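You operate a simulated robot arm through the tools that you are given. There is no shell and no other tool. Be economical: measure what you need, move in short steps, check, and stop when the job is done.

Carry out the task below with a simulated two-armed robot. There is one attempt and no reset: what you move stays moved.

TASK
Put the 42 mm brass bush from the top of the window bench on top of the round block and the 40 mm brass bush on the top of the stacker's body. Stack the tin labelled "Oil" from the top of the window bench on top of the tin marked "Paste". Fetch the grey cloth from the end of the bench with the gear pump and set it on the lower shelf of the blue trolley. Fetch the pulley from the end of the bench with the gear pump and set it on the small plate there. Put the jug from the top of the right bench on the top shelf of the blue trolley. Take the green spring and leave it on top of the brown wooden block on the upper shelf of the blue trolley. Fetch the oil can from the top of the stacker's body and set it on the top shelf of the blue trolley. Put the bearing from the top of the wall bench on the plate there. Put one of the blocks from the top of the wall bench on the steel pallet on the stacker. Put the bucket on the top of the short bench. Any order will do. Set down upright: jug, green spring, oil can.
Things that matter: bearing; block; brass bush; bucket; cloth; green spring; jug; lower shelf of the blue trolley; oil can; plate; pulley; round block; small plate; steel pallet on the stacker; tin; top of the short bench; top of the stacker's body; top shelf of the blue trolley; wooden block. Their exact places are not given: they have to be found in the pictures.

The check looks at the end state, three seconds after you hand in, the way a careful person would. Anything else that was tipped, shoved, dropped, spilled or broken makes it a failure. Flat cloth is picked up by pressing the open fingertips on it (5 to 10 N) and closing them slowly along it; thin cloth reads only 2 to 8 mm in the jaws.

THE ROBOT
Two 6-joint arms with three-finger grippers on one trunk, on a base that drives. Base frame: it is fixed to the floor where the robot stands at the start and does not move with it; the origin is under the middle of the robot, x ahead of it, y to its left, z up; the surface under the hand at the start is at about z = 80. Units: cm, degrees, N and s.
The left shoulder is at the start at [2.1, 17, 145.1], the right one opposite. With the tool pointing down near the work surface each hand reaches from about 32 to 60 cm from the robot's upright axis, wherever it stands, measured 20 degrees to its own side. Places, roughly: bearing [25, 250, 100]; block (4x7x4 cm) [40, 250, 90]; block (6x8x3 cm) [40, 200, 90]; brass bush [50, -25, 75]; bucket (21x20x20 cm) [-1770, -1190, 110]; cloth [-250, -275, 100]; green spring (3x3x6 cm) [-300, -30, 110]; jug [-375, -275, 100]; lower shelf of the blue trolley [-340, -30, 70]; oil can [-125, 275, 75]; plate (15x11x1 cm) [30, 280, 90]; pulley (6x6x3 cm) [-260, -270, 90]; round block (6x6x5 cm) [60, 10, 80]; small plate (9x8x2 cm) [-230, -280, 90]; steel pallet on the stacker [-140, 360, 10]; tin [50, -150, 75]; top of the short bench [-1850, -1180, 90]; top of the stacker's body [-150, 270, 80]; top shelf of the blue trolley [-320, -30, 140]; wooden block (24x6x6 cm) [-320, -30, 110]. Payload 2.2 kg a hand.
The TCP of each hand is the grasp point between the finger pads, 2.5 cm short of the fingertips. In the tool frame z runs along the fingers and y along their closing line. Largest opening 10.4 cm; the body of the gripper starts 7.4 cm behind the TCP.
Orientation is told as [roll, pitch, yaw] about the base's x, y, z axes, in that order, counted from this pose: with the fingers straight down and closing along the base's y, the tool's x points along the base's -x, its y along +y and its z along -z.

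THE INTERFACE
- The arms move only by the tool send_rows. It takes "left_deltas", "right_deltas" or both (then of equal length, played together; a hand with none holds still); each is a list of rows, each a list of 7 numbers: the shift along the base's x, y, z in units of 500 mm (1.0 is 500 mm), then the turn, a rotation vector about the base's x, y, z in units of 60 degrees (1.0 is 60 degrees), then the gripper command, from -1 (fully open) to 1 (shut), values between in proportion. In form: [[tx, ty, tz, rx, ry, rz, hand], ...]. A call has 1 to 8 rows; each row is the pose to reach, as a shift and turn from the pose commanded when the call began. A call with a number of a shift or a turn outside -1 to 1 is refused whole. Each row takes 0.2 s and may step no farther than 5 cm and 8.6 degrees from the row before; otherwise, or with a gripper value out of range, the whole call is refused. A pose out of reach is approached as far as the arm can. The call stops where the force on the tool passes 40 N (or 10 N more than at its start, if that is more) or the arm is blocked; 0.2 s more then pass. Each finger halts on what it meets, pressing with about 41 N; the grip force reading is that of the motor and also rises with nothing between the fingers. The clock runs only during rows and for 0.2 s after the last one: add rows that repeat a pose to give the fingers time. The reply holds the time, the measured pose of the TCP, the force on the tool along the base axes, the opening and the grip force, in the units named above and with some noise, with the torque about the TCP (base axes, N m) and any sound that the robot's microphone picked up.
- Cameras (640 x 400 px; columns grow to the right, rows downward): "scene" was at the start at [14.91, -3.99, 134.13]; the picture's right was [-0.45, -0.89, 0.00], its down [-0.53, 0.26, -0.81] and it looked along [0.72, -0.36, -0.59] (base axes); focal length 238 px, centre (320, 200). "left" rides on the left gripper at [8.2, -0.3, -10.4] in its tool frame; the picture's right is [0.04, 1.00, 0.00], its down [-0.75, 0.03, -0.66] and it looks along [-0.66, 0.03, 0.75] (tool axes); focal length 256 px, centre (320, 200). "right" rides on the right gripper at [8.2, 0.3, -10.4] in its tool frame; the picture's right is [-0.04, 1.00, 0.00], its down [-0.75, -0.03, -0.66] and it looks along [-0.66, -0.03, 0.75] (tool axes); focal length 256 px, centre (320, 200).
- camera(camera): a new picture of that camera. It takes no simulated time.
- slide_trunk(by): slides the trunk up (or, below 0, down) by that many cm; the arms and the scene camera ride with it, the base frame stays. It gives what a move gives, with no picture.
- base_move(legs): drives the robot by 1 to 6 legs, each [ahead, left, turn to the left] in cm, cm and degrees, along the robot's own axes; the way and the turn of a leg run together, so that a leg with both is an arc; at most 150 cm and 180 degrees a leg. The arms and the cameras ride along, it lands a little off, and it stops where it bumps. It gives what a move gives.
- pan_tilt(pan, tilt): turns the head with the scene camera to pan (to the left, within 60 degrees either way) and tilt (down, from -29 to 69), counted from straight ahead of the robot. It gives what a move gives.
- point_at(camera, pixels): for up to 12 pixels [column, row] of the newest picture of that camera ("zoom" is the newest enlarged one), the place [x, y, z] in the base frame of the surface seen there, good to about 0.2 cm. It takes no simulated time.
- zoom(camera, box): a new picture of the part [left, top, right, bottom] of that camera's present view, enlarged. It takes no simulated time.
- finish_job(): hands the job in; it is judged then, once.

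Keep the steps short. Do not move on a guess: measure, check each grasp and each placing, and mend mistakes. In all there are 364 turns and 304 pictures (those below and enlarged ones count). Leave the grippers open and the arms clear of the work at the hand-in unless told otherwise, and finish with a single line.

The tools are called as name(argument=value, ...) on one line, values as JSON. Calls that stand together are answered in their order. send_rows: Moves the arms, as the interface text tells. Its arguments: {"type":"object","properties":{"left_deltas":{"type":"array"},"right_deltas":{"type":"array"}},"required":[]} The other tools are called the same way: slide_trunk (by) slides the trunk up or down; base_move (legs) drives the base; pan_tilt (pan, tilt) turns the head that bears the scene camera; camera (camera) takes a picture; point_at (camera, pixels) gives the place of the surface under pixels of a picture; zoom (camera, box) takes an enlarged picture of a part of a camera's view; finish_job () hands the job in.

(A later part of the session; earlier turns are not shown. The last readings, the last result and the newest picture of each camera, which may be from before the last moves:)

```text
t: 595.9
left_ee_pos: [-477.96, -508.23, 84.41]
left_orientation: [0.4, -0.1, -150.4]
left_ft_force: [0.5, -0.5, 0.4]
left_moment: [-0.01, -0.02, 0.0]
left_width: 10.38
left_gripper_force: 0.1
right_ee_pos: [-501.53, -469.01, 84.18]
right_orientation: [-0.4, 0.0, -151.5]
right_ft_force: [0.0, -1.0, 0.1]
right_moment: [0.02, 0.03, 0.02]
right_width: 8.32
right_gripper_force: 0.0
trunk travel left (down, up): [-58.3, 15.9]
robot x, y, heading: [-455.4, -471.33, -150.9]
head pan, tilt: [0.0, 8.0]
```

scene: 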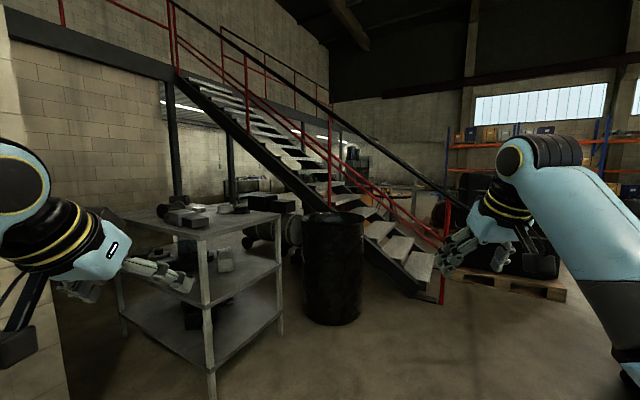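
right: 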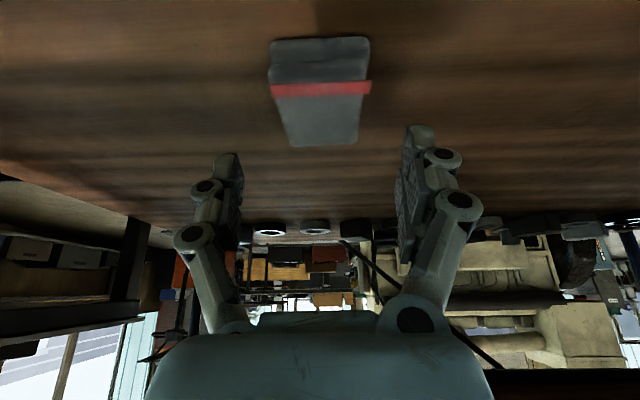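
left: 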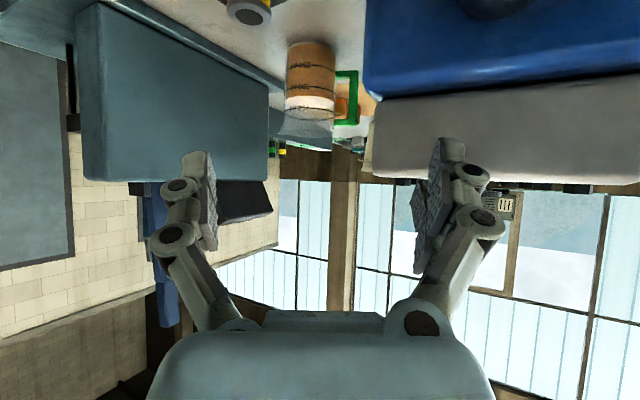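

base_move(legs=[[0, 0, -29.2], [0, -24, 0], [140, 0, 0], [0, 0, -40]])

pan_tilt(pan=0, tilt=20)

camera(camera="scene")

```text
t: 607.5
left_ee_pos: [-637.83, -440.89, 84.32]
left_orientation: [0.2, 0.0, 141.3]
left_ft_force: [-0.2, -0.2, -0.2]
left_moment: [-0.01, -0.03, -0.03]
left_width: 10.43
left_gripper_force: 0.0
right_ee_pos: [-610.14, -404.59, 84.18]
right_orientation: [-0.5, -0.1, 140.3]
right_ft_force: [0.6, -0.4, -0.2]
right_moment: [0.01, 0.01, 0.0]
right_width: 8.3
right_gripper_force: 0.1
trunk travel left (down, up): [-58.3, 15.9]
robot x, y, heading: [-595.01, -448.4, 140.9]
head pan, tilt: [0.0, 8.0]
```

```text
t: 608.3
left_ee_pos: [-637.83, -440.96, 84.41]
left_orientation: [0.2, -0.2, 141.3]
left_ft_force: [0.3, 0.4, -0.3]
left_moment: [0.01, -0.01, -0.01]
left_width: 10.4
left_gripper_force: 0.2
right_ee_pos: [-610.24, -404.5, 84.27]
right_orientation: [-0.4, -0.1, 140.3]
right_ft_force: [0.3, 0.3, 0.3]
right_moment: [-0.01, -0.02, -0.02]
right_width: 8.35
right_gripper_force: 0.0
trunk travel left (down, up): [-58.3, 15.9]
robot x, y, heading: [-594.82, -448.29, 141.0]
head pan, tilt: [0.0, 20.0]
```

```text
102 pictures are left
```

scene: 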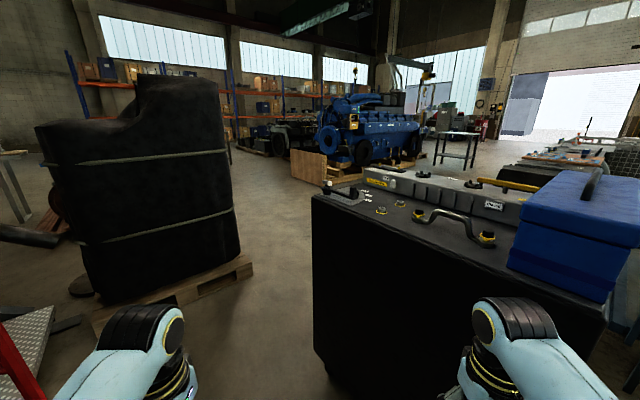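

point_at(camera="scene", pixels=[[318, 290], [330, 370], [312, 200], [325, 185], [250, 270], [95, 330], [280, 250], [270, 200], [240, 260], [160, 290], [290, 170], [300, 350]])

```text
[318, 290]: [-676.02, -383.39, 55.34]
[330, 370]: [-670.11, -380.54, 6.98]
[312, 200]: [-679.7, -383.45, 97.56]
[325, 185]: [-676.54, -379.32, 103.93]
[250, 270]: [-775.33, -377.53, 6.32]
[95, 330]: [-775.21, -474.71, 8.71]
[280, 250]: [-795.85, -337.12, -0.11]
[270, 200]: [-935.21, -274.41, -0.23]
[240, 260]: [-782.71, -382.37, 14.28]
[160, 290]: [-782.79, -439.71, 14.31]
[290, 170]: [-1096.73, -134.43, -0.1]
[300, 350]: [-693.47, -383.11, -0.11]
```

Gap of 98 cm between cabinet corner (-677,-383) and pallet (-775). Go through its middle.

base_move(legs=[[102.5, 75.2, 0], [0, 0, -51], [125, 0, 0], [0, 0, 90]])

camera(camera="scene")

```text
t: 613.2
left_ee_pos: [-737.96, -440.88, 83.98]
left_orientation: [0.2, 0.2, 153.4]
left_ft_force: [-1.3, -0.3, 0.1]
left_moment: [0.03, -0.1, -0.01]
left_width: 10.38
left_gripper_force: 0.1
right_ee_pos: [-718.59, -399.45, 84.06]
right_orientation: [-0.8, 0.3, 152.3]
right_ft_force: [-1.6, -0.3, 0.2]
right_moment: [0.02, -0.07, -0.03]
right_width: 8.33
right_gripper_force: 0.0
trunk travel left (down, up): [-58.3, 15.9]
robot x, y, heading: [-694.54, -438.88, 153.3]
head pan, tilt: [0.0, 20.0]
stopped in leg 1: the robot was blocked; the commanded pose is now the measured one
```

```text
101 pictures are left
```

scene: 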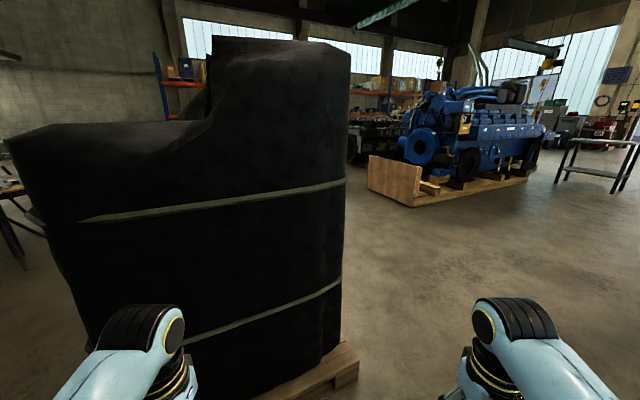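

Base blocked; look down-left to see what it touches.

pan_tilt(pan=55, tilt=60)

camera(camera="scene")

```text
t: 614.5
left_ee_pos: [-737.44, -440.72, 84.36]
left_orientation: [0.3, 0.0, 153.4]
left_ft_force: [0.1, 0.9, -0.3]
left_moment: [-0.01, 0.0, 0.02]
left_width: 10.41
left_gripper_force: 0.1
right_ee_pos: [-718.05, -399.09, 84.18]
right_orientation: [-0.5, 0.1, 152.5]
right_ft_force: [0.5, 0.1, -0.5]
right_moment: [0.01, 0.01, 0.02]
right_width: 8.31
right_gripper_force: 0.1
trunk travel left (down, up): [-58.3, 15.9]
robot x, y, heading: [-694.1, -438.7, 153.0]
head pan, tilt: [55.0, 60.0]
```

```text
100 pictures are left
```

scene: 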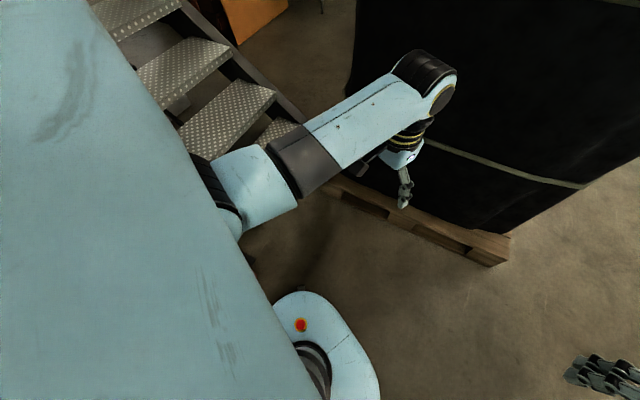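

point_at(camera="scene", pixels=[[290, 292], [270, 285], [300, 325], [375, 380], [285, 130], [250, 255], [345, 205], [460, 245], [300, 250], [280, 310]])

zoom(camera="scene", box=[200, 220, 400, 400])

```text
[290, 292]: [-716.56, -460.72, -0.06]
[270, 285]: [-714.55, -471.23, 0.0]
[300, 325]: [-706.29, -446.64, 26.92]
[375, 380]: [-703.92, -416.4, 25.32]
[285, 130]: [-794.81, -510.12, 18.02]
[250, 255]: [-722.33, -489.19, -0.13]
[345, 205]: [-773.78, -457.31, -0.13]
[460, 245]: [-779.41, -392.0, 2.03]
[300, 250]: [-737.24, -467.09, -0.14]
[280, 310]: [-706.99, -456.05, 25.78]
```

```text
2.22 times, centred on (300, 310) of scene
```

zoom: 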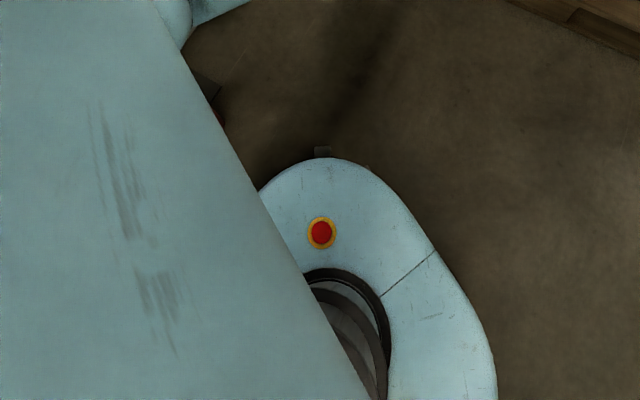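

Shift right 6, rotate to north, side-step west to x≈-726, then drive north through the gap.

base_move(legs=[[0, -7, 0], [0, 0, -63], [0, 34, 0]])

```text
t: 617.4
left_ee_pos: [-724.48, -404.92, 84.48]
left_orientation: [0.3, -0.2, 111.6]
left_ft_force: [0.2, 0.8, -0.3]
left_moment: [0.01, 0.0, 0.0]
left_width: 10.37
left_gripper_force: 0.1
right_ee_pos: [-683.53, -386.98, 84.3]
right_orientation: [0.9, -0.4, 111.5]
right_ft_force: [-3.3, -0.7, 0.5]
right_moment: [0.01, -0.53, 0.14]
right_width: 8.3
right_gripper_force: 0.1
trunk travel left (down, up): [-58.3, 15.9]
robot x, y, heading: [-690.37, -432.53, 111.2]
head pan, tilt: [55.0, 60.0]
stopped in leg 2: the force on the tool passed its limit at 121 N (the readings are from after the stop); the commanded pose is now the measured one
```

Right hand met the cabinet corner. Turn back, move west first, then turn.

base_move(legs=[[0, 0, 22], [23, 24, 0], [0, 0, -43]])

pan_tilt(pan=0, tilt=30)

camera(camera="scene")

```text
t: 622.7
left_ee_pos: [-745.47, -394.17, 84.36]
left_orientation: [0.4, 0.1, 90.6]
left_ft_force: [-0.9, 0.4, -1.0]
left_moment: [-0.05, 0.0, 0.01]
left_width: 10.38
left_gripper_force: 0.1
right_ee_pos: [-700.73, -392.27, 84.16]
right_orientation: [1.0, -0.4, 90.4]
right_ft_force: [-1.0, 0.1, 0.0]
right_moment: [-0.01, -0.01, -0.01]
right_width: 8.33
right_gripper_force: 0.1
trunk travel left (down, up): [-58.3, 15.9]
robot x, y, heading: [-724.02, -431.49, 90.6]
head pan, tilt: [55.0, 60.0]
```

```text
t: 624.0
left_ee_pos: [-745.26, -394.26, 84.33]
left_orientation: [0.3, 0.0, 90.6]
left_ft_force: [-0.1, 0.6, 0.0]
left_moment: [0.02, 0.0, -0.02]
left_width: 10.39
left_gripper_force: 0.1
right_ee_pos: [-700.71, -392.38, 84.22]
right_orientation: [1.0, -0.4, 90.4]
right_ft_force: [-0.7, 0.4, -0.6]
right_moment: [0.03, -0.02, 0.02]
right_width: 8.32
right_gripper_force: 0.1
trunk travel left (down, up): [-58.3, 15.9]
robot x, y, heading: [-723.67, -431.67, 90.4]
head pan, tilt: [0.0, 30.0]
```

```text
98 pictures are left
```

scene: 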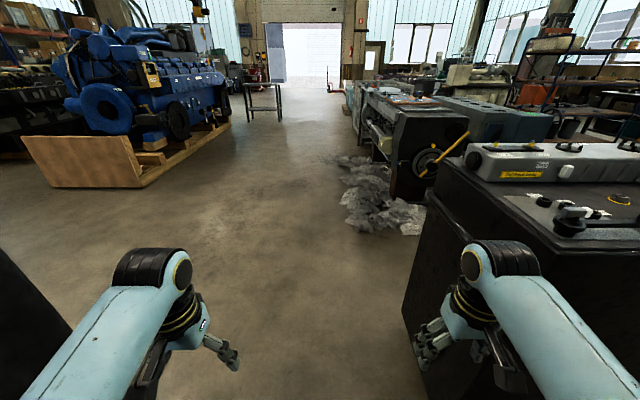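

point_at(camera="scene", pixels=[[45, 185], [140, 185], [350, 215], [420, 235], [20, 290], [5, 330], [250, 200], [150, 230]])

base_move(legs=[[120, 0, 0], [0, 0, 100]])

pan_tilt(pan=0, tilt=12)

camera(camera="scene")

```text
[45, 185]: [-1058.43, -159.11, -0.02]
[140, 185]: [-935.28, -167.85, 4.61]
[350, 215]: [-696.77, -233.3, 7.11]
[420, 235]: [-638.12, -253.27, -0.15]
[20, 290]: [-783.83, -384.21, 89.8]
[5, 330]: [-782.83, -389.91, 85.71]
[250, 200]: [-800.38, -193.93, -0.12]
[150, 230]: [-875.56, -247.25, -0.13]
```

```text
t: 634.3
left_ee_pos: [-757.18, -338.29, 84.29]
left_orientation: [0.4, 0.0, -169.2]
left_ft_force: [-0.2, -0.1, -0.3]
left_moment: [0.01, 0.0, 0.0]
left_width: 10.41
left_gripper_force: 0.0
right_ee_pos: [-766.95, -294.6, 84.14]
right_orientation: [1.0, -0.4, -169.5]
right_ft_force: [-0.1, -0.9, -0.7]
right_moment: [0.01, -0.04, 0.01]
right_width: 8.3
right_gripper_force: 0.0
trunk travel left (down, up): [-58.3, 15.9]
robot x, y, heading: [-723.98, -310.64, -169.6]
head pan, tilt: [0.0, 30.0]
```

```text
t: 635.1
left_ee_pos: [-757.23, -338.23, 84.39]
left_orientation: [0.4, 0.0, -169.3]
left_ft_force: [0.0, -0.5, -0.5]
left_moment: [-0.02, 0.02, -0.04]
left_width: 10.39
left_gripper_force: 0.1
right_ee_pos: [-766.93, -294.57, 84.25]
right_orientation: [1.1, -0.3, -169.5]
right_ft_force: [-0.2, 0.2, -0.6]
right_moment: [-0.04, 0.0, 0.0]
right_width: 8.32
right_gripper_force: 0.0
trunk travel left (down, up): [-58.3, 15.9]
robot x, y, heading: [-723.66, -310.51, -169.5]
head pan, tilt: [0.0, 12.0]
```

```text
97 pictures are left
```

scene: 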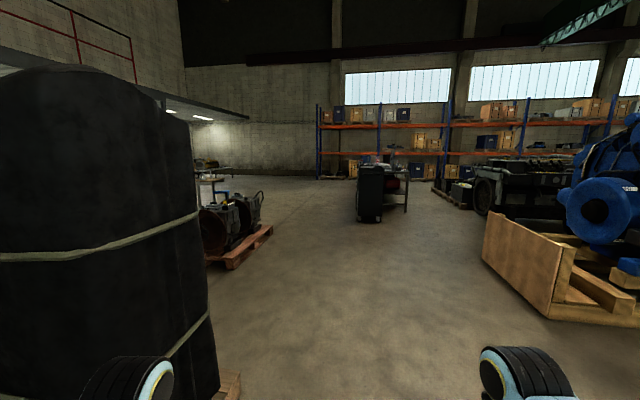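

point_at(camera="scene", pixels=[[232, 268], [270, 232], [360, 222], [310, 205], [290, 185], [260, 185], [205, 395], [490, 265], [340, 300], [220, 170], [330, 190], [250, 280]])

```text
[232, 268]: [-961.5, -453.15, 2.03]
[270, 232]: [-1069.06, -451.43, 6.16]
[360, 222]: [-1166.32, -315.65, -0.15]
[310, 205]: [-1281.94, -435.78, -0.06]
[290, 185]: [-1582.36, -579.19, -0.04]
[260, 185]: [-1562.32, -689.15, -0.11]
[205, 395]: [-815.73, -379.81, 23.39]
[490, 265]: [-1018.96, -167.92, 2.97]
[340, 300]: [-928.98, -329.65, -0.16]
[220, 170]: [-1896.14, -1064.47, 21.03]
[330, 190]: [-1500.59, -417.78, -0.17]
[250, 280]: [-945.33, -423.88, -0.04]
```

base_move(legs=[[0, 0, 2], [150, 0, 0], [150, 0, 0], [95, 0, 0], [0, 0, 20.5], [150, 0, 0]])

camera(camera="scene")

```text
t: 662.6
left_ee_pos: [-1249.95, -525.56, 84.3]
left_orientation: [0.2, 0.0, -145.6]
left_ft_force: [-0.4, 0.4, -0.1]
left_moment: [0.01, 0.01, 0.01]
left_width: 10.41
left_gripper_force: 0.1
right_ee_pos: [-1276.55, -489.48, 84.16]
right_orientation: [1.0, -0.4, -145.8]
right_ft_force: [-0.7, -0.1, 0.1]
right_moment: [0.0, -0.01, -0.01]
right_width: 8.32
right_gripper_force: 0.0
trunk travel left (down, up): [-58.3, 15.9]
robot x, y, heading: [-1230.06, -486.9, -145.9]
head pan, tilt: [0.0, 12.0]
```

```text
96 pictures are left
```

scene: 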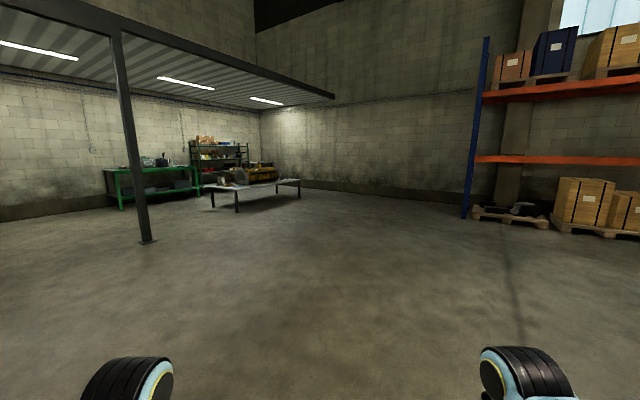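

Open floor; a short bench and other furniture lie ahead-left. Measure and zoom.

point_at(camera="scene", pixels=[[215, 190], [295, 182], [240, 180], [270, 170], [220, 165], [150, 165], [120, 205], [147, 240], [225, 177], [237, 210], [299, 197], [250, 165]])

zoom(camera="scene", box=[90, 120, 320, 230])

```text
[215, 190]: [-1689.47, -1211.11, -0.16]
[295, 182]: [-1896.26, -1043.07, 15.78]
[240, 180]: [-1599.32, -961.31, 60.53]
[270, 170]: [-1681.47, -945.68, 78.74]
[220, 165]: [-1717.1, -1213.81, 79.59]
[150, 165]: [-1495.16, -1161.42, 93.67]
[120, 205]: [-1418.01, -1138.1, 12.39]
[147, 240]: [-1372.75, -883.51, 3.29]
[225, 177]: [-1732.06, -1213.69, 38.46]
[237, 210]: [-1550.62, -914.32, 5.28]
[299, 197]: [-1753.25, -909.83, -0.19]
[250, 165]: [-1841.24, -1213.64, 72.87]
```

```text
2.78 times, centred on (205, 175) of scene
```

zoom: 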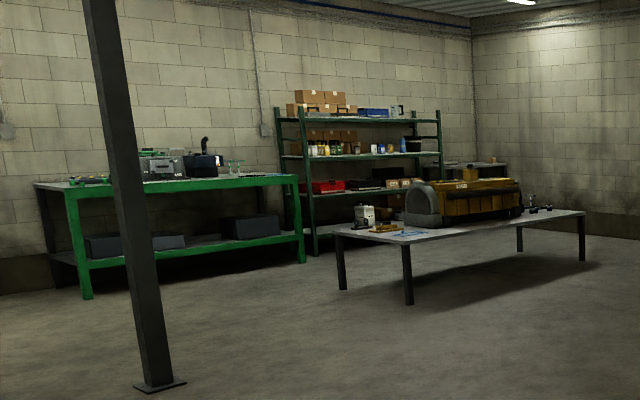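

Bucket likely on the green rack; short bench in the corner beyond. Drive around the column and low table.

base_move(legs=[[0, 0, 20.9], [150, 0, 0], [150, 0, 0], [115, 0, 0], [0, 0, 10]])

camera(camera="scene")

```text
t: 684.4
left_ee_pos: [-1463.17, -871.84, 84.46]
left_orientation: [0.3, 0.0, -114.1]
left_ft_force: [0.1, 0.4, -0.4]
left_moment: [-0.02, 0.0, 0.02]
left_width: 10.41
left_gripper_force: 0.1
right_ee_pos: [-1504.35, -854.99, 84.14]
right_orientation: [1.1, -0.4, -114.3]
right_ft_force: [0.1, 0.6, -0.2]
right_moment: [0.01, 0.0, 0.0]
right_width: 8.32
right_gripper_force: 0.0
trunk travel left (down, up): [-58.3, 15.9]
robot x, y, heading: [-1466.63, -828.99, -114.3]
head pan, tilt: [0.0, 12.0]
```

```text
94 pictures are left
```

scene: 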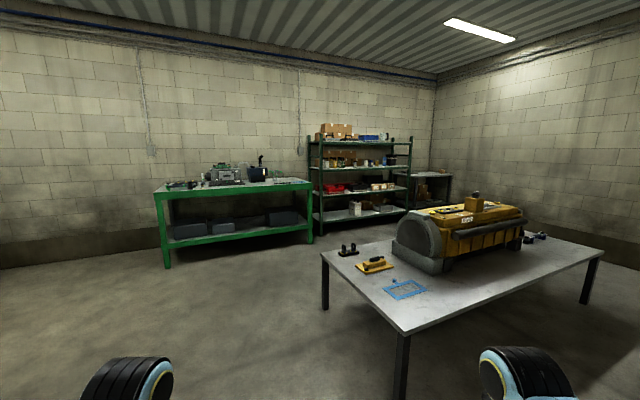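

zoom(camera="scene", box=[300, 115, 470, 225])

point_at(camera="zoom", pixels=[[345, 170], [345, 155], [330, 180], [355, 180], [60, 200], [400, 160], [480, 225], [540, 220], [470, 250], [200, 190], [380, 300], [500, 215]])

point_at(camera="scene", pixels=[[325, 255], [405, 330], [320, 230], [600, 250], [165, 265], [310, 240], [240, 260], [405, 265], [300, 280]])

```text
3.64 times, centred on (385, 170) of scene
```

zoom: 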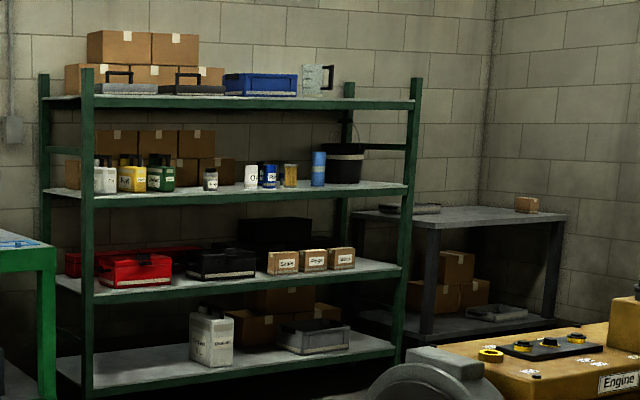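

```text
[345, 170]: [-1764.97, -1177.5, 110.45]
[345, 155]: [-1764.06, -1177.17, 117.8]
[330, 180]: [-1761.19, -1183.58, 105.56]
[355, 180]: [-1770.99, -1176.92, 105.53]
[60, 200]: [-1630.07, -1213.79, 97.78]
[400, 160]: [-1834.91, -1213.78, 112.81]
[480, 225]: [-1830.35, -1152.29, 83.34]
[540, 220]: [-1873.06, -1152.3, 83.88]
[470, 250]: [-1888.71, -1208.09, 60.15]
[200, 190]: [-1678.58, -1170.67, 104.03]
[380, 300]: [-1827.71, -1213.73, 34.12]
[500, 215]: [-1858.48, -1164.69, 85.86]
```

```text
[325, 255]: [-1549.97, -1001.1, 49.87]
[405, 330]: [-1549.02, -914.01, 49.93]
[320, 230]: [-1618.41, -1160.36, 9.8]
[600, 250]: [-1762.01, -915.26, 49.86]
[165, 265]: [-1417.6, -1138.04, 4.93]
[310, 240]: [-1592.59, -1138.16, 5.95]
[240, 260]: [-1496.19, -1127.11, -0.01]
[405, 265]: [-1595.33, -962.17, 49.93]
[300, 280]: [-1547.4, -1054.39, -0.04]
```

Bucket (black, wire bail) stands on the rack at ≈(-1767,-1185), shelf z≈103; short bench top z≈86. Drive into the corridor and face the rack.

base_move(legs=[[0, 0, 18.5], [150, 0, 0], [90, 0, 0], [0, 0, -84], [150, 0, 0], [95, 0, 0]])

base_move(legs=[[0, 0, 90]])

camera(camera="scene")

```text
t: 712.2
left_ee_pos: [-1775.1, -1088.81, 84.31]
left_orientation: [0.3, 0.1, -177.9]
left_ft_force: [0.5, 0.8, -0.2]
left_moment: [0.01, 0.01, 0.0]
left_width: 10.39
left_gripper_force: 0.1
right_ee_pos: [-1778.16, -1044.03, 84.32]
right_orientation: [1.0, -0.4, -178.0]
right_ft_force: [-0.3, -0.4, -0.2]
right_moment: [-0.06, -0.01, 0.02]
right_width: 8.32
right_gripper_force: 0.1
trunk travel left (down, up): [-58.3, 15.9]
robot x, y, heading: [-1738.06, -1066.63, -178.3]
head pan, tilt: [0.0, 12.0]
```

```text
t: 716.3
left_ee_pos: [-1717.21, -1104.32, 84.23]
left_orientation: [0.3, 0.1, -90.6]
left_ft_force: [0.3, -0.1, -0.3]
left_moment: [-0.01, 0.02, 0.04]
left_width: 10.43
left_gripper_force: 0.0
right_ee_pos: [-1761.97, -1105.36, 84.26]
right_orientation: [1.0, -0.4, -90.9]
right_ft_force: [0.8, -0.5, 0.3]
right_moment: [-0.01, -0.03, 0.02]
right_width: 8.33
right_gripper_force: 0.0
trunk travel left (down, up): [-58.3, 15.9]
robot x, y, heading: [-1737.86, -1066.25, -91.2]
head pan, tilt: [0.0, 12.0]
```

```text
92 pictures are left
```

scene: 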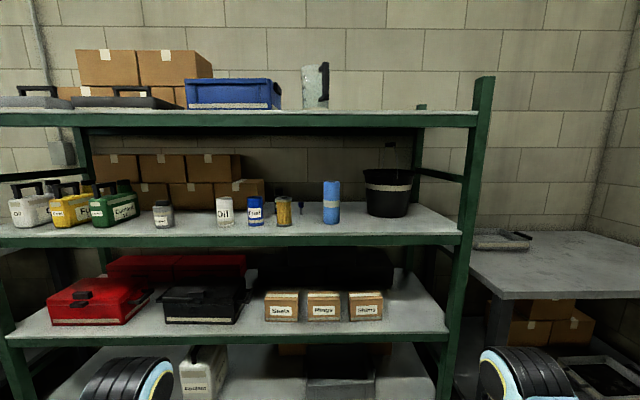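

zoom(camera="scene", box=[330, 110, 480, 240])

point_at(camera="zoom", pixels=[[165, 270], [265, 280], [360, 270], [265, 255], [155, 250], [375, 250], [265, 445], [255, 140], [200, 200], [320, 200], [300, 150], [30, 270]])

point_at(camera="scene", pixels=[[388, 225], [388, 240], [400, 118], [460, 118], [484, 90], [331, 205], [465, 235], [365, 185], [410, 185], [388, 172], [388, 215], [500, 270]])

```text
3.08 times, centred on (405, 175) of scene
```

zoom: 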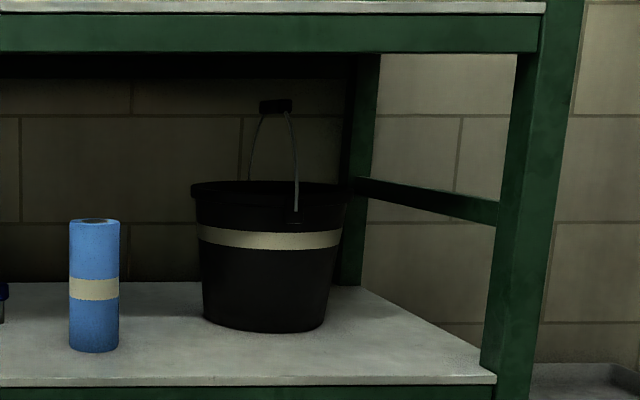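

```text
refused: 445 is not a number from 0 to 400
```

```text
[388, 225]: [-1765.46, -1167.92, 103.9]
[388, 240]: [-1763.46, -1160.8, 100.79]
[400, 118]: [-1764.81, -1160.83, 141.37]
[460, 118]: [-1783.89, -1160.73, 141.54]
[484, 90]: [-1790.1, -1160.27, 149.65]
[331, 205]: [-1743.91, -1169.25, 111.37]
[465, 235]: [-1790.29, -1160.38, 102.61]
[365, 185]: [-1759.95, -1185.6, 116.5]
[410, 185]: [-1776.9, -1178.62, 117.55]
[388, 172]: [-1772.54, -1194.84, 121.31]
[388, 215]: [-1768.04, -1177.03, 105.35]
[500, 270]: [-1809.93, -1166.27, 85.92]
```

point_at(camera="zoom", pixels=[[265, 107], [285, 107], [275, 107], [290, 120], [297, 215], [258, 125], [246, 175], [200, 190], [345, 190], [270, 195], [270, 40], [290, 100]])

zoom(camera="scene", box=[375, 130, 415, 170])

```text
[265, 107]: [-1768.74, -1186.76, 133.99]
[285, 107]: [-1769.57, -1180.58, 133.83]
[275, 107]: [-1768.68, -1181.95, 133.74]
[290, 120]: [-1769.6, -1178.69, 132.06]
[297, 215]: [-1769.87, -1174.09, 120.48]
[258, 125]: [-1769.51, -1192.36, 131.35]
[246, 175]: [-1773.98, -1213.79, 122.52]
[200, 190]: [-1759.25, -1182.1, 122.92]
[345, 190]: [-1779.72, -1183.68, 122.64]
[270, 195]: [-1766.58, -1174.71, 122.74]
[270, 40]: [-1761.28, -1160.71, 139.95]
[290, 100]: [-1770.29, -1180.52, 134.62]
```

```text
10.00 times, centred on (395, 150) of scene
```

zoom: 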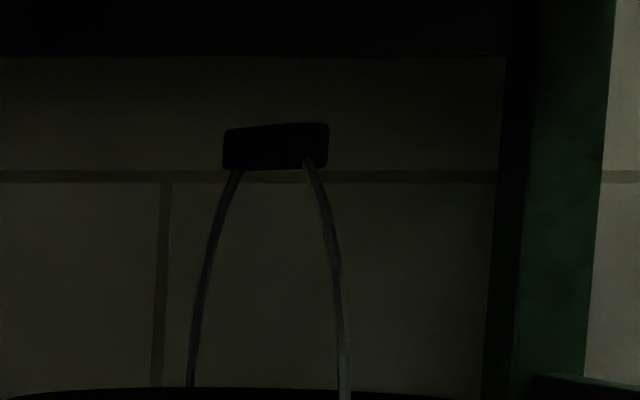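

The bail stands upright with its black grip along y at (-1769, -1180..-1190, z≈134), under the beam (z 138). I'll grip its front end with a near-horizontal right hand. Pitch and raise the right hand in two steps.

send_rows(right_deltas=[[0, -0.03, 0.09, -0.115, 0, 0, -0.3], [0, -0.06, 0.18, -0.23, 0, 0, 0], [0, -0.09, 0.27, -0.345, 0, 0, 0], [0, -0.12, 0.36, -0.46, 0, 0, 0], [0, -0.15, 0.45, -0.575, 0, 0, 0], [0, -0.18, 0.54, -0.69, 0, 0, 0], [0, -0.21, 0.63, -0.805, 0, 0, 0], [0, -0.24, 0.72, -0.92, 0, 0, 0]])

send_rows(right_deltas=[[0, -0.02, 0.05, -0.115, 0, 0, 0], [0, -0.04, 0.1, -0.23, 0, 0, 0], [0, -0.06, 0.15, -0.345, 0, 0, 0], [0, -0.08, 0.2, -0.46, 0, 0, 0], [0, -0.1, 0.24, -0.575, 0, 0, 0], [0, -0.1, 0.26, -0.68, 0, 0, 0], [0, -0.1, 0.26, -0.68, 0, 0, 0]])

camera(camera="scene")

camera(camera="right")

```text
t: 718.1
left_ee_pos: [-1717.29, -1104.27, 84.3]
left_orientation: [0.3, 0.1, -90.5]
left_ft_force: [0.2, 0.6, 0.0]
left_moment: [0.0, -0.02, 0.04]
left_width: 10.39
left_gripper_force: 0.1
right_ee_pos: [-1761.9, -1117.47, 120.29]
right_orientation: [2.2, -55.6, -91.5]
right_ft_force: [-0.7, -0.9, 0.8]
right_moment: [-0.01, 0.0, -0.01]
right_width: 5.2
right_gripper_force: 0.1
trunk travel left (down, up): [-58.3, 15.9]
robot x, y, heading: [-1737.44, -1066.34, -90.9]
head pan, tilt: [0.0, 12.0]
```

```text
t: 719.7
left_ee_pos: [-1717.31, -1104.46, 84.29]
left_orientation: [0.3, 0.0, -90.6]
left_ft_force: [-0.2, -0.1, 0.3]
left_moment: [-0.02, 0.03, 0.0]
left_width: 10.39
left_gripper_force: 0.1
right_ee_pos: [-1762.14, -1122.49, 133.49]
right_orientation: [173.4, -83.5, 97.7]
right_ft_force: [-0.6, -0.7, 0.6]
right_moment: [-0.02, -0.01, -0.01]
right_width: 5.19
right_gripper_force: 0.1
trunk travel left (down, up): [-58.3, 15.9]
robot x, y, heading: [-1737.9, -1066.3, -90.8]
head pan, tilt: [0.0, 12.0]
```

```text
89 pictures are left
```

scene: 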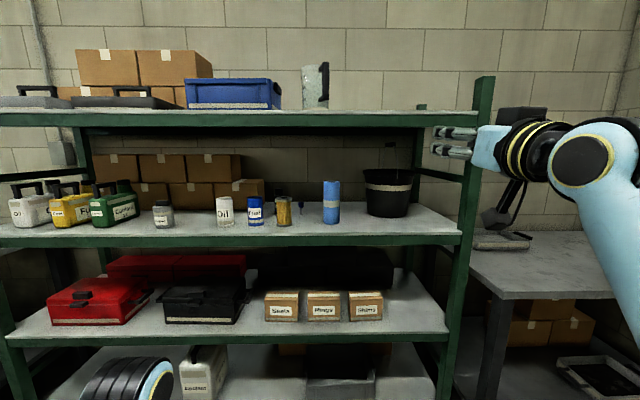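

```text
88 pictures are left
```

right: 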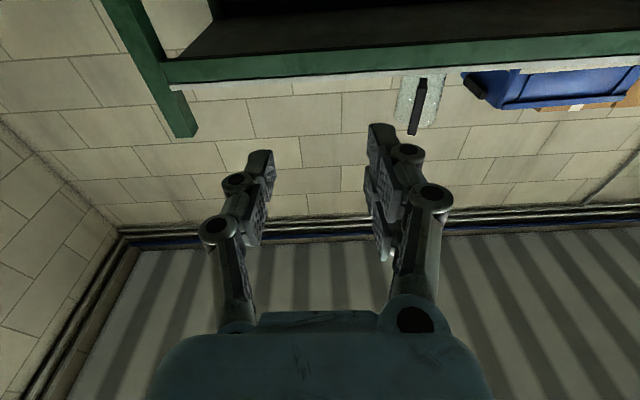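

point_at(camera="scene", pixels=[[522, 109], [502, 112], [545, 112], [535, 122], [520, 140], [490, 135], [600, 130], [495, 220], [445, 130], [505, 205]])

zoom(camera="scene", box=[420, 80, 620, 240])

```text
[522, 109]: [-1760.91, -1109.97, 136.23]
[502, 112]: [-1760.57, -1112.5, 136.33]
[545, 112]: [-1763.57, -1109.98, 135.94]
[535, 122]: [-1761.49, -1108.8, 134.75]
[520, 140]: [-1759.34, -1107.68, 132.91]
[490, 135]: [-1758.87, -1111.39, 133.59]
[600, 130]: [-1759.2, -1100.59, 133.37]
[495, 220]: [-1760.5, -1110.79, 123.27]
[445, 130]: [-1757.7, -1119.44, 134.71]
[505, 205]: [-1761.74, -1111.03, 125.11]
```

```text
2.50 times, centred on (520, 160) of scene
```

zoom: 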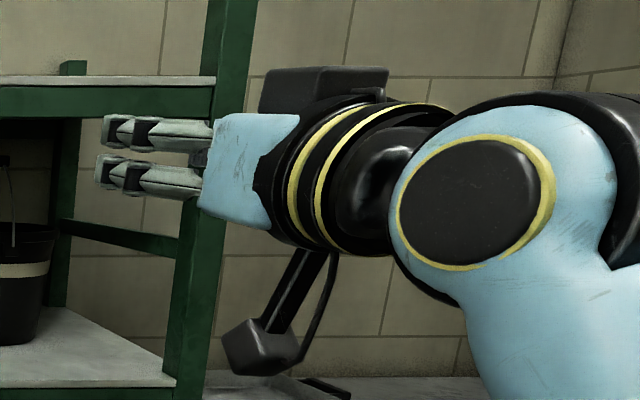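

point_at(camera="scene", pixels=[[612, 119], [600, 118], [630, 120], [588, 122], [527, 230], [500, 229], [470, 122], [360, 129], [450, 129]])

```text
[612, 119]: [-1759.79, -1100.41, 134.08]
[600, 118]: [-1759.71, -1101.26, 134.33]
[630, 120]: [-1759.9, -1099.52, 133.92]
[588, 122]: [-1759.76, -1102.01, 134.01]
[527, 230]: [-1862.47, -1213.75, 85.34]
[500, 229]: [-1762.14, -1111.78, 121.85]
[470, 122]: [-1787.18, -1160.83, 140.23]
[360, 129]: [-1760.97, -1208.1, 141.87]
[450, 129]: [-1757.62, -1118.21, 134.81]
```

Hand is thin enough to pass under the beam. Shift right 7, ahead 36.

base_move(legs=[[0, -7, -0.5], [36, 0, 0]])

camera(camera="right")

camera(camera="scene")

```text
t: 722.6
left_ee_pos: [-1725.24, -1140.22, 84.25]
left_orientation: [0.3, 0.2, -90.8]
left_ft_force: [-0.5, 0.8, -0.1]
left_moment: [0.02, 0.03, -0.01]
left_width: 10.39
left_gripper_force: 0.0
right_ee_pos: [-1769.95, -1158.35, 133.28]
right_orientation: [173.2, -83.6, 97.7]
right_ft_force: [0.0, -0.8, -0.1]
right_moment: [0.01, -0.01, 0.0]
right_width: 5.17
right_gripper_force: 0.1
trunk travel left (down, up): [-58.3, 15.9]
robot x, y, heading: [-1745.65, -1102.63, -91.1]
head pan, tilt: [0.0, 12.0]
```

```text
86 pictures are left
```

right: 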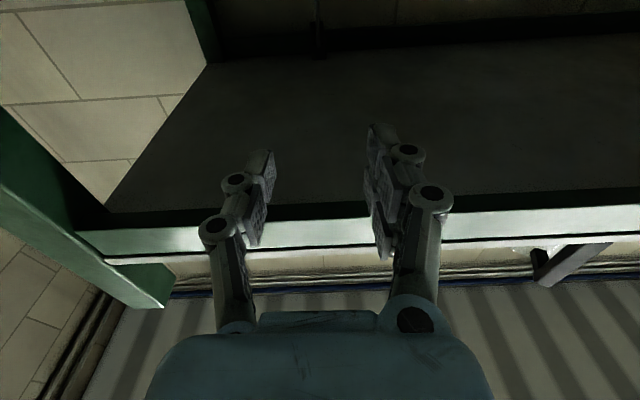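

```text
85 pictures are left
```

scene: 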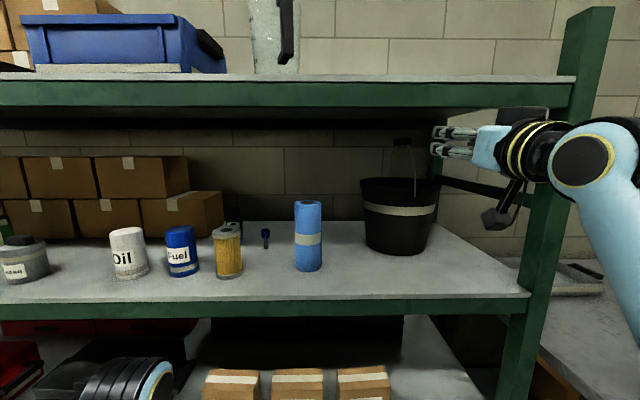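

zoom(camera="scene", box=[360, 100, 480, 220])

point_at(camera="zoom", pixels=[[195, 138], [220, 138], [240, 138], [247, 150], [253, 200], [258, 270], [200, 170], [270, 130], [300, 130], [330, 40], [250, 40], [195, 132]])

```text
3.33 times, centred on (420, 160) of scene
```

zoom: 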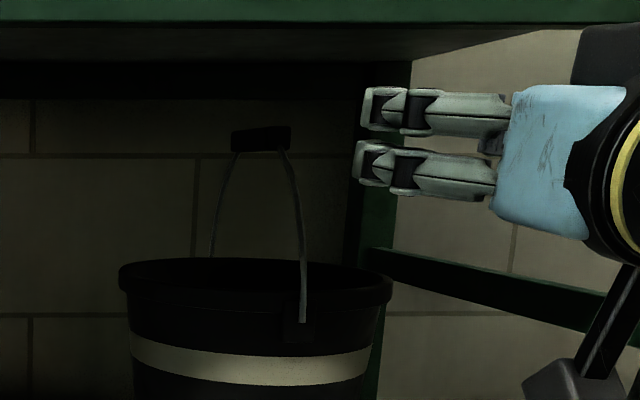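

```text
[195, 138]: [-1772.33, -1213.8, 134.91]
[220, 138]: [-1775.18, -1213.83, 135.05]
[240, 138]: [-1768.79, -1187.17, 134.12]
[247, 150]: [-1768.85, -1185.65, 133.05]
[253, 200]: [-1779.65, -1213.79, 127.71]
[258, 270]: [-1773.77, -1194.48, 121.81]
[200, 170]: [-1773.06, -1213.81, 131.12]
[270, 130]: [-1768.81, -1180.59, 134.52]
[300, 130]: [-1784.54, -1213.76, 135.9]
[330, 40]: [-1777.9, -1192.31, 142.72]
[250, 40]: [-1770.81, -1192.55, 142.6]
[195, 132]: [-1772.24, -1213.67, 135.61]
```

Grip is at x -1768.8, y -1178.5..-1189, z≈134. Adjust x/z first, then base ahead 13.

send_rows(right_deltas=[[0.01, 0, 0.007, 0, 0, 0, 0], [0.022, 0, 0.014, 0, 0, 0, 0], [0.022, 0, 0.014, 0, 0, 0, 0]])

base_move(legs=[[13, 0, 0]])

zoom(camera="scene", box=[340, 60, 540, 240])

camera(camera="right")

```text
t: 723.4
left_ee_pos: [-1725.12, -1140.24, 84.33]
left_orientation: [0.3, 0.1, -90.8]
left_ft_force: [-0.3, 0.0, 0.3]
left_moment: [0.02, 0.02, -0.01]
left_width: 10.41
left_gripper_force: 0.1
right_ee_pos: [-1768.82, -1158.13, 134.12]
right_orientation: [173.1, -83.5, 97.8]
right_ft_force: [-0.6, -0.6, 0.1]
right_moment: [0.03, 0.03, 0.02]
right_width: 5.19
right_gripper_force: 0.0
trunk travel left (down, up): [-58.3, 15.9]
robot x, y, heading: [-1745.76, -1102.08, -90.9]
head pan, tilt: [0.0, 12.0]
```

```text
t: 724.7
left_ee_pos: [-1725.27, -1153.47, 84.12]
left_orientation: [0.3, 0.1, -90.6]
left_ft_force: [-0.5, -1.2, 0.2]
left_moment: [0.05, 0.01, 0.01]
left_width: 10.4
left_gripper_force: 0.0
right_ee_pos: [-1768.91, -1171.42, 134.05]
right_orientation: [173.2, -83.6, 97.9]
right_ft_force: [-0.5, 0.0, 0.2]
right_moment: [-0.03, -0.02, -0.01]
right_width: 5.19
right_gripper_force: 0.0
trunk travel left (down, up): [-58.3, 15.9]
robot x, y, heading: [-1746.0, -1115.3, -90.8]
head pan, tilt: [0.0, 12.0]
```

```text
2.22 times, centred on (440, 150) of scene
```

zoom: 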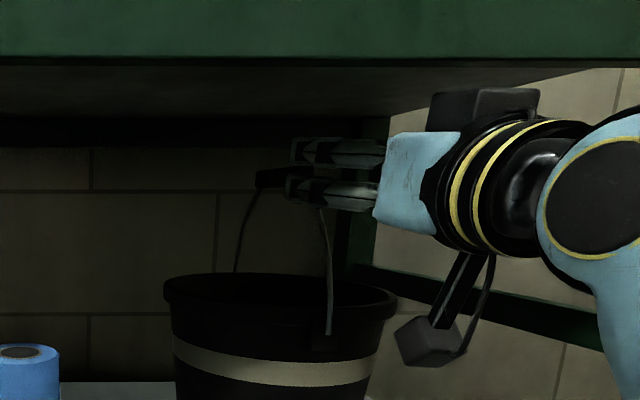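

```text
82 pictures are left
```

right: 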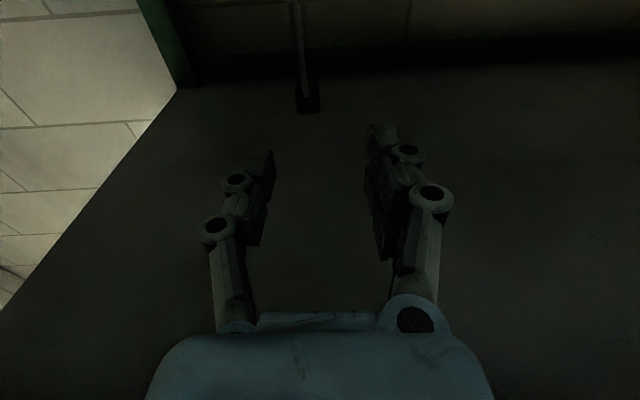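

send_rows(right_deltas=[[-0.004, -0.05, -0.004, 0, 0, 0, 0], [-0.008, -0.1, -0.006, 0, 0, 0, 0], [-0.008, -0.15, -0.008, 0, 0, 0, 0], [-0.008, -0.19, -0.008, 0, 0, 0, 0], [-0.008, -0.202, -0.008, 0, 0, 0, 0], [-0.008, -0.202, -0.008, 0, 0, 0, 0]])

zoom(camera="scene", box=[340, 60, 540, 240])

camera(camera="right")

```text
t: 726.1
left_ee_pos: [-1725.25, -1153.28, 84.27]
left_orientation: [0.2, 0.1, -90.6]
left_ft_force: [0.0, -0.4, -0.4]
left_moment: [0.01, 0.0, 0.01]
left_width: 10.38
left_gripper_force: 0.0
right_ee_pos: [-1769.3, -1181.67, 133.63]
right_orientation: [173.3, -83.6, 97.7]
right_ft_force: [0.2, 0.4, 0.4]
right_moment: [0.01, 0.0, 0.02]
right_width: 5.17
right_gripper_force: 0.1
trunk travel left (down, up): [-58.3, 15.9]
robot x, y, heading: [-1746.32, -1115.3, -90.7]
head pan, tilt: [0.0, 12.0]
```

```text
2.22 times, centred on (440, 150) of scene
```

zoom: 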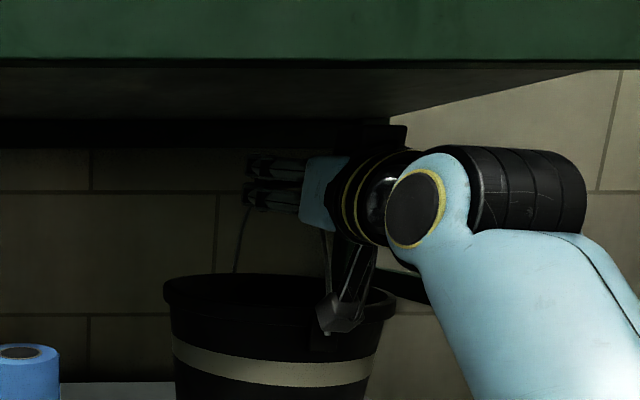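

```text
80 pictures are left
```

right: 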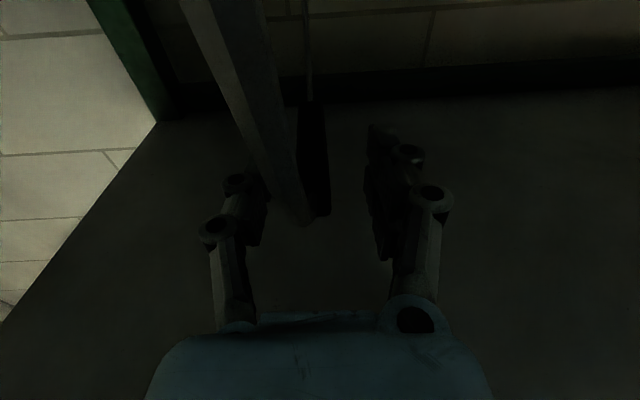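

The grip lies between the fingers. Close.

send_rows(right_deltas=[[0, 0, 0, 0, 0, 0, 0.3], [0, 0, 0, 0, 0, 0, 0.6], [0, 0, 0, 0, 0, 0, 1], [0, 0, 0, 0, 0, 0, 1], [0, 0, 0, 0, 0, 0, 1]])

camera(camera="right")

```text
t: 727.3
left_ee_pos: [-1725.3, -1153.28, 84.28]
left_orientation: [0.3, 0.2, -90.6]
left_ft_force: [-0.1, 0.7, 0.3]
left_moment: [-0.01, 0.03, -0.02]
left_width: 10.41
left_gripper_force: 0.0
right_ee_pos: [-1769.31, -1181.65, 133.74]
right_orientation: [173.5, -83.5, 97.6]
right_ft_force: [-2.5, 0.1, 2.6]
right_moment: [-0.13, 0.39, -0.07]
right_width: 1.86
right_gripper_force: 40.9
trunk travel left (down, up): [-58.3, 15.9]
robot x, y, heading: [-1745.89, -1115.55, -90.9]
head pan, tilt: [0.0, 12.0]
```

```text
79 pictures are left
```

right: 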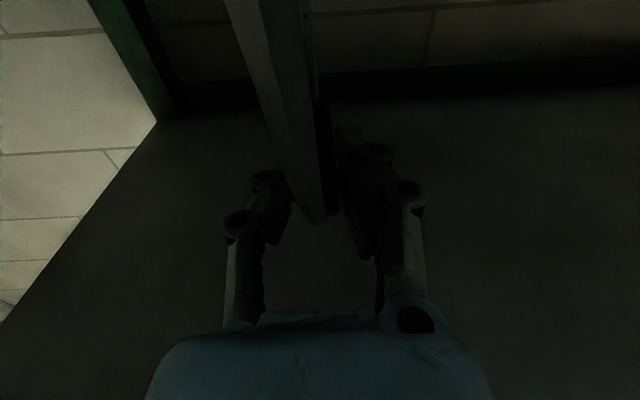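

Gripped (1.86). Lift 0.9 cm slowly.

send_rows(right_deltas=[[0, 0, 0.004, 0, 0, 0, 1], [0, 0, 0.008, 0, 0, 0, 1], [0, 0, 0.013, 0, 0, 0, 1], [0, 0, 0.018, 0, 0, 0, 1], [0, 0, 0.018, 0, 0, 0, 1]])

zoom(camera="scene", box=[340, 100, 500, 280])

```text
t: 728.5
left_ee_pos: [-1725.39, -1153.27, 84.3]
left_orientation: [0.3, 0.2, -90.6]
left_ft_force: [0.2, 0.0, -0.3]
left_moment: [0.01, 0.0, -0.02]
left_width: 10.39
left_gripper_force: 0.1
right_ee_pos: [-1769.24, -1181.49, 134.51]
right_orientation: [173.1, -83.6, 97.9]
right_ft_force: [-0.2, 0.3, -2.7]
right_moment: [0.11, -0.01, 0.02]
right_width: 1.83
right_gripper_force: 41.0
trunk travel left (down, up): [-58.3, 15.9]
robot x, y, heading: [-1745.88, -1115.07, -91.0]
head pan, tilt: [0.0, 12.0]
```

```text
2.22 times, centred on (420, 190) of scene
```

zoom: 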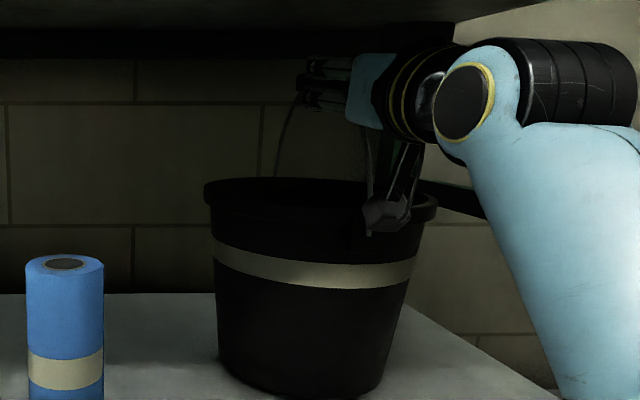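

send_rows(right_deltas=[[0, 0, 0.005, 0, 0, 0, 1], [0, 0, 0.01, 0, 0, 0, 1], [0, 0, 0.014, 0, 0, 0, 1], [0, 0, 0.014, 0, 0, 0, 1]])

zoom(camera="scene", box=[360, 170, 480, 300])

point_at(camera="zoom", pixels=[[130, 210], [200, 240], [270, 235], [320, 190], [200, 260], [190, 20], [250, 40], [330, 30]])

```text
t: 729.5
left_ee_pos: [-1725.32, -1153.32, 84.3]
left_orientation: [0.3, 0.0, -90.6]
left_ft_force: [0.0, 0.3, 0.5]
left_moment: [-0.02, -0.02, 0.02]
left_width: 10.4
left_gripper_force: 0.0
right_ee_pos: [-1769.38, -1181.54, 135.25]
right_orientation: [173.2, -83.5, 97.8]
right_ft_force: [0.0, 0.3, -3.3]
right_moment: [0.12, 0.03, 0.04]
right_width: 1.83
right_gripper_force: 40.9
trunk travel left (down, up): [-58.3, 15.9]
robot x, y, heading: [-1746.14, -1115.55, -90.9]
head pan, tilt: [0.0, 12.0]
```

```text
3.08 times, centred on (420, 235) of scene
```

zoom: 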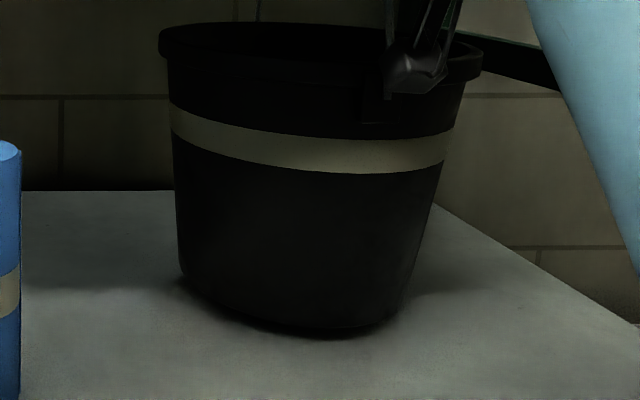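

```text
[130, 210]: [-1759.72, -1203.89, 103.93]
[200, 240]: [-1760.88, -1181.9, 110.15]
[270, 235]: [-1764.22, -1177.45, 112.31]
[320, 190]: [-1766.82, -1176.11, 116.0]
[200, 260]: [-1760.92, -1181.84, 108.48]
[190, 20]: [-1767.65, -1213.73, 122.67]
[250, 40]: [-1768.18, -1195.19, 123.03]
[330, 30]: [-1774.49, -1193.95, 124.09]
```

Light bucket (3.3 N), lifted. Pull straight out.

base_move(legs=[[-15, 0, 0]])

camera(camera="scene")

```text
t: 730.9
left_ee_pos: [-1725.18, -1138.24, 84.36]
left_orientation: [0.3, 0.0, -90.7]
left_ft_force: [0.8, 0.6, -0.6]
left_moment: [-0.05, -0.02, -0.02]
left_width: 10.42
left_gripper_force: 0.1
right_ee_pos: [-1769.1, -1166.28, 135.34]
right_orientation: [173.3, -83.4, 97.7]
right_ft_force: [-1.2, -0.1, -3.1]
right_moment: [0.18, 0.01, 0.02]
right_width: 1.82
right_gripper_force: 40.6
trunk travel left (down, up): [-58.3, 15.9]
robot x, y, heading: [-1745.0, -1099.83, -90.9]
head pan, tilt: [0.0, 12.0]
```

```text
76 pictures are left
```

scene: 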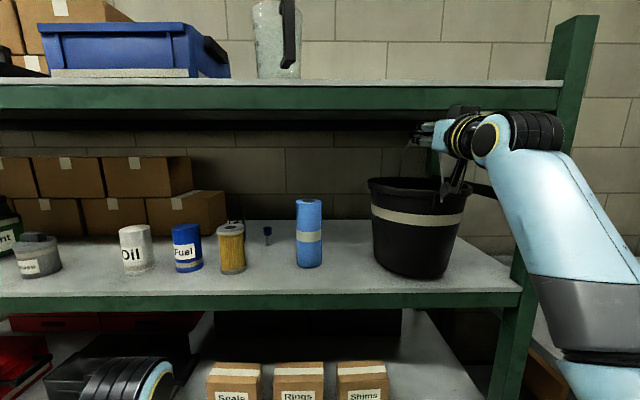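

base_move(legs=[[-18, 0, 0], [-18, 0, 0]])

camera(camera="scene")

```text
t: 733.5
left_ee_pos: [-1724.67, -1101.93, 84.33]
left_orientation: [0.4, 0.1, -91.1]
left_ft_force: [-0.1, 1.5, 0.9]
left_moment: [-0.02, -0.02, -0.04]
left_width: 10.37
left_gripper_force: 0.0
right_ee_pos: [-1768.9, -1129.71, 135.3]
right_orientation: [173.3, -83.4, 97.4]
right_ft_force: [0.0, 1.2, -2.6]
right_moment: [0.16, 0.07, -0.04]
right_width: 1.81
right_gripper_force: 40.6
trunk travel left (down, up): [-58.3, 15.9]
robot x, y, heading: [-1745.13, -1064.0, -91.3]
head pan, tilt: [0.0, 12.0]
```

```text
75 pictures are left
```

scene: 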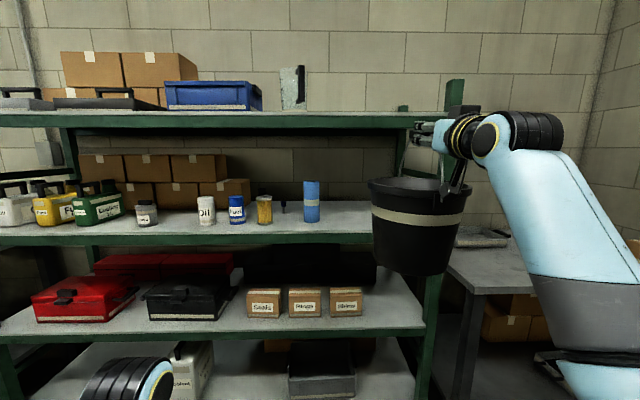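

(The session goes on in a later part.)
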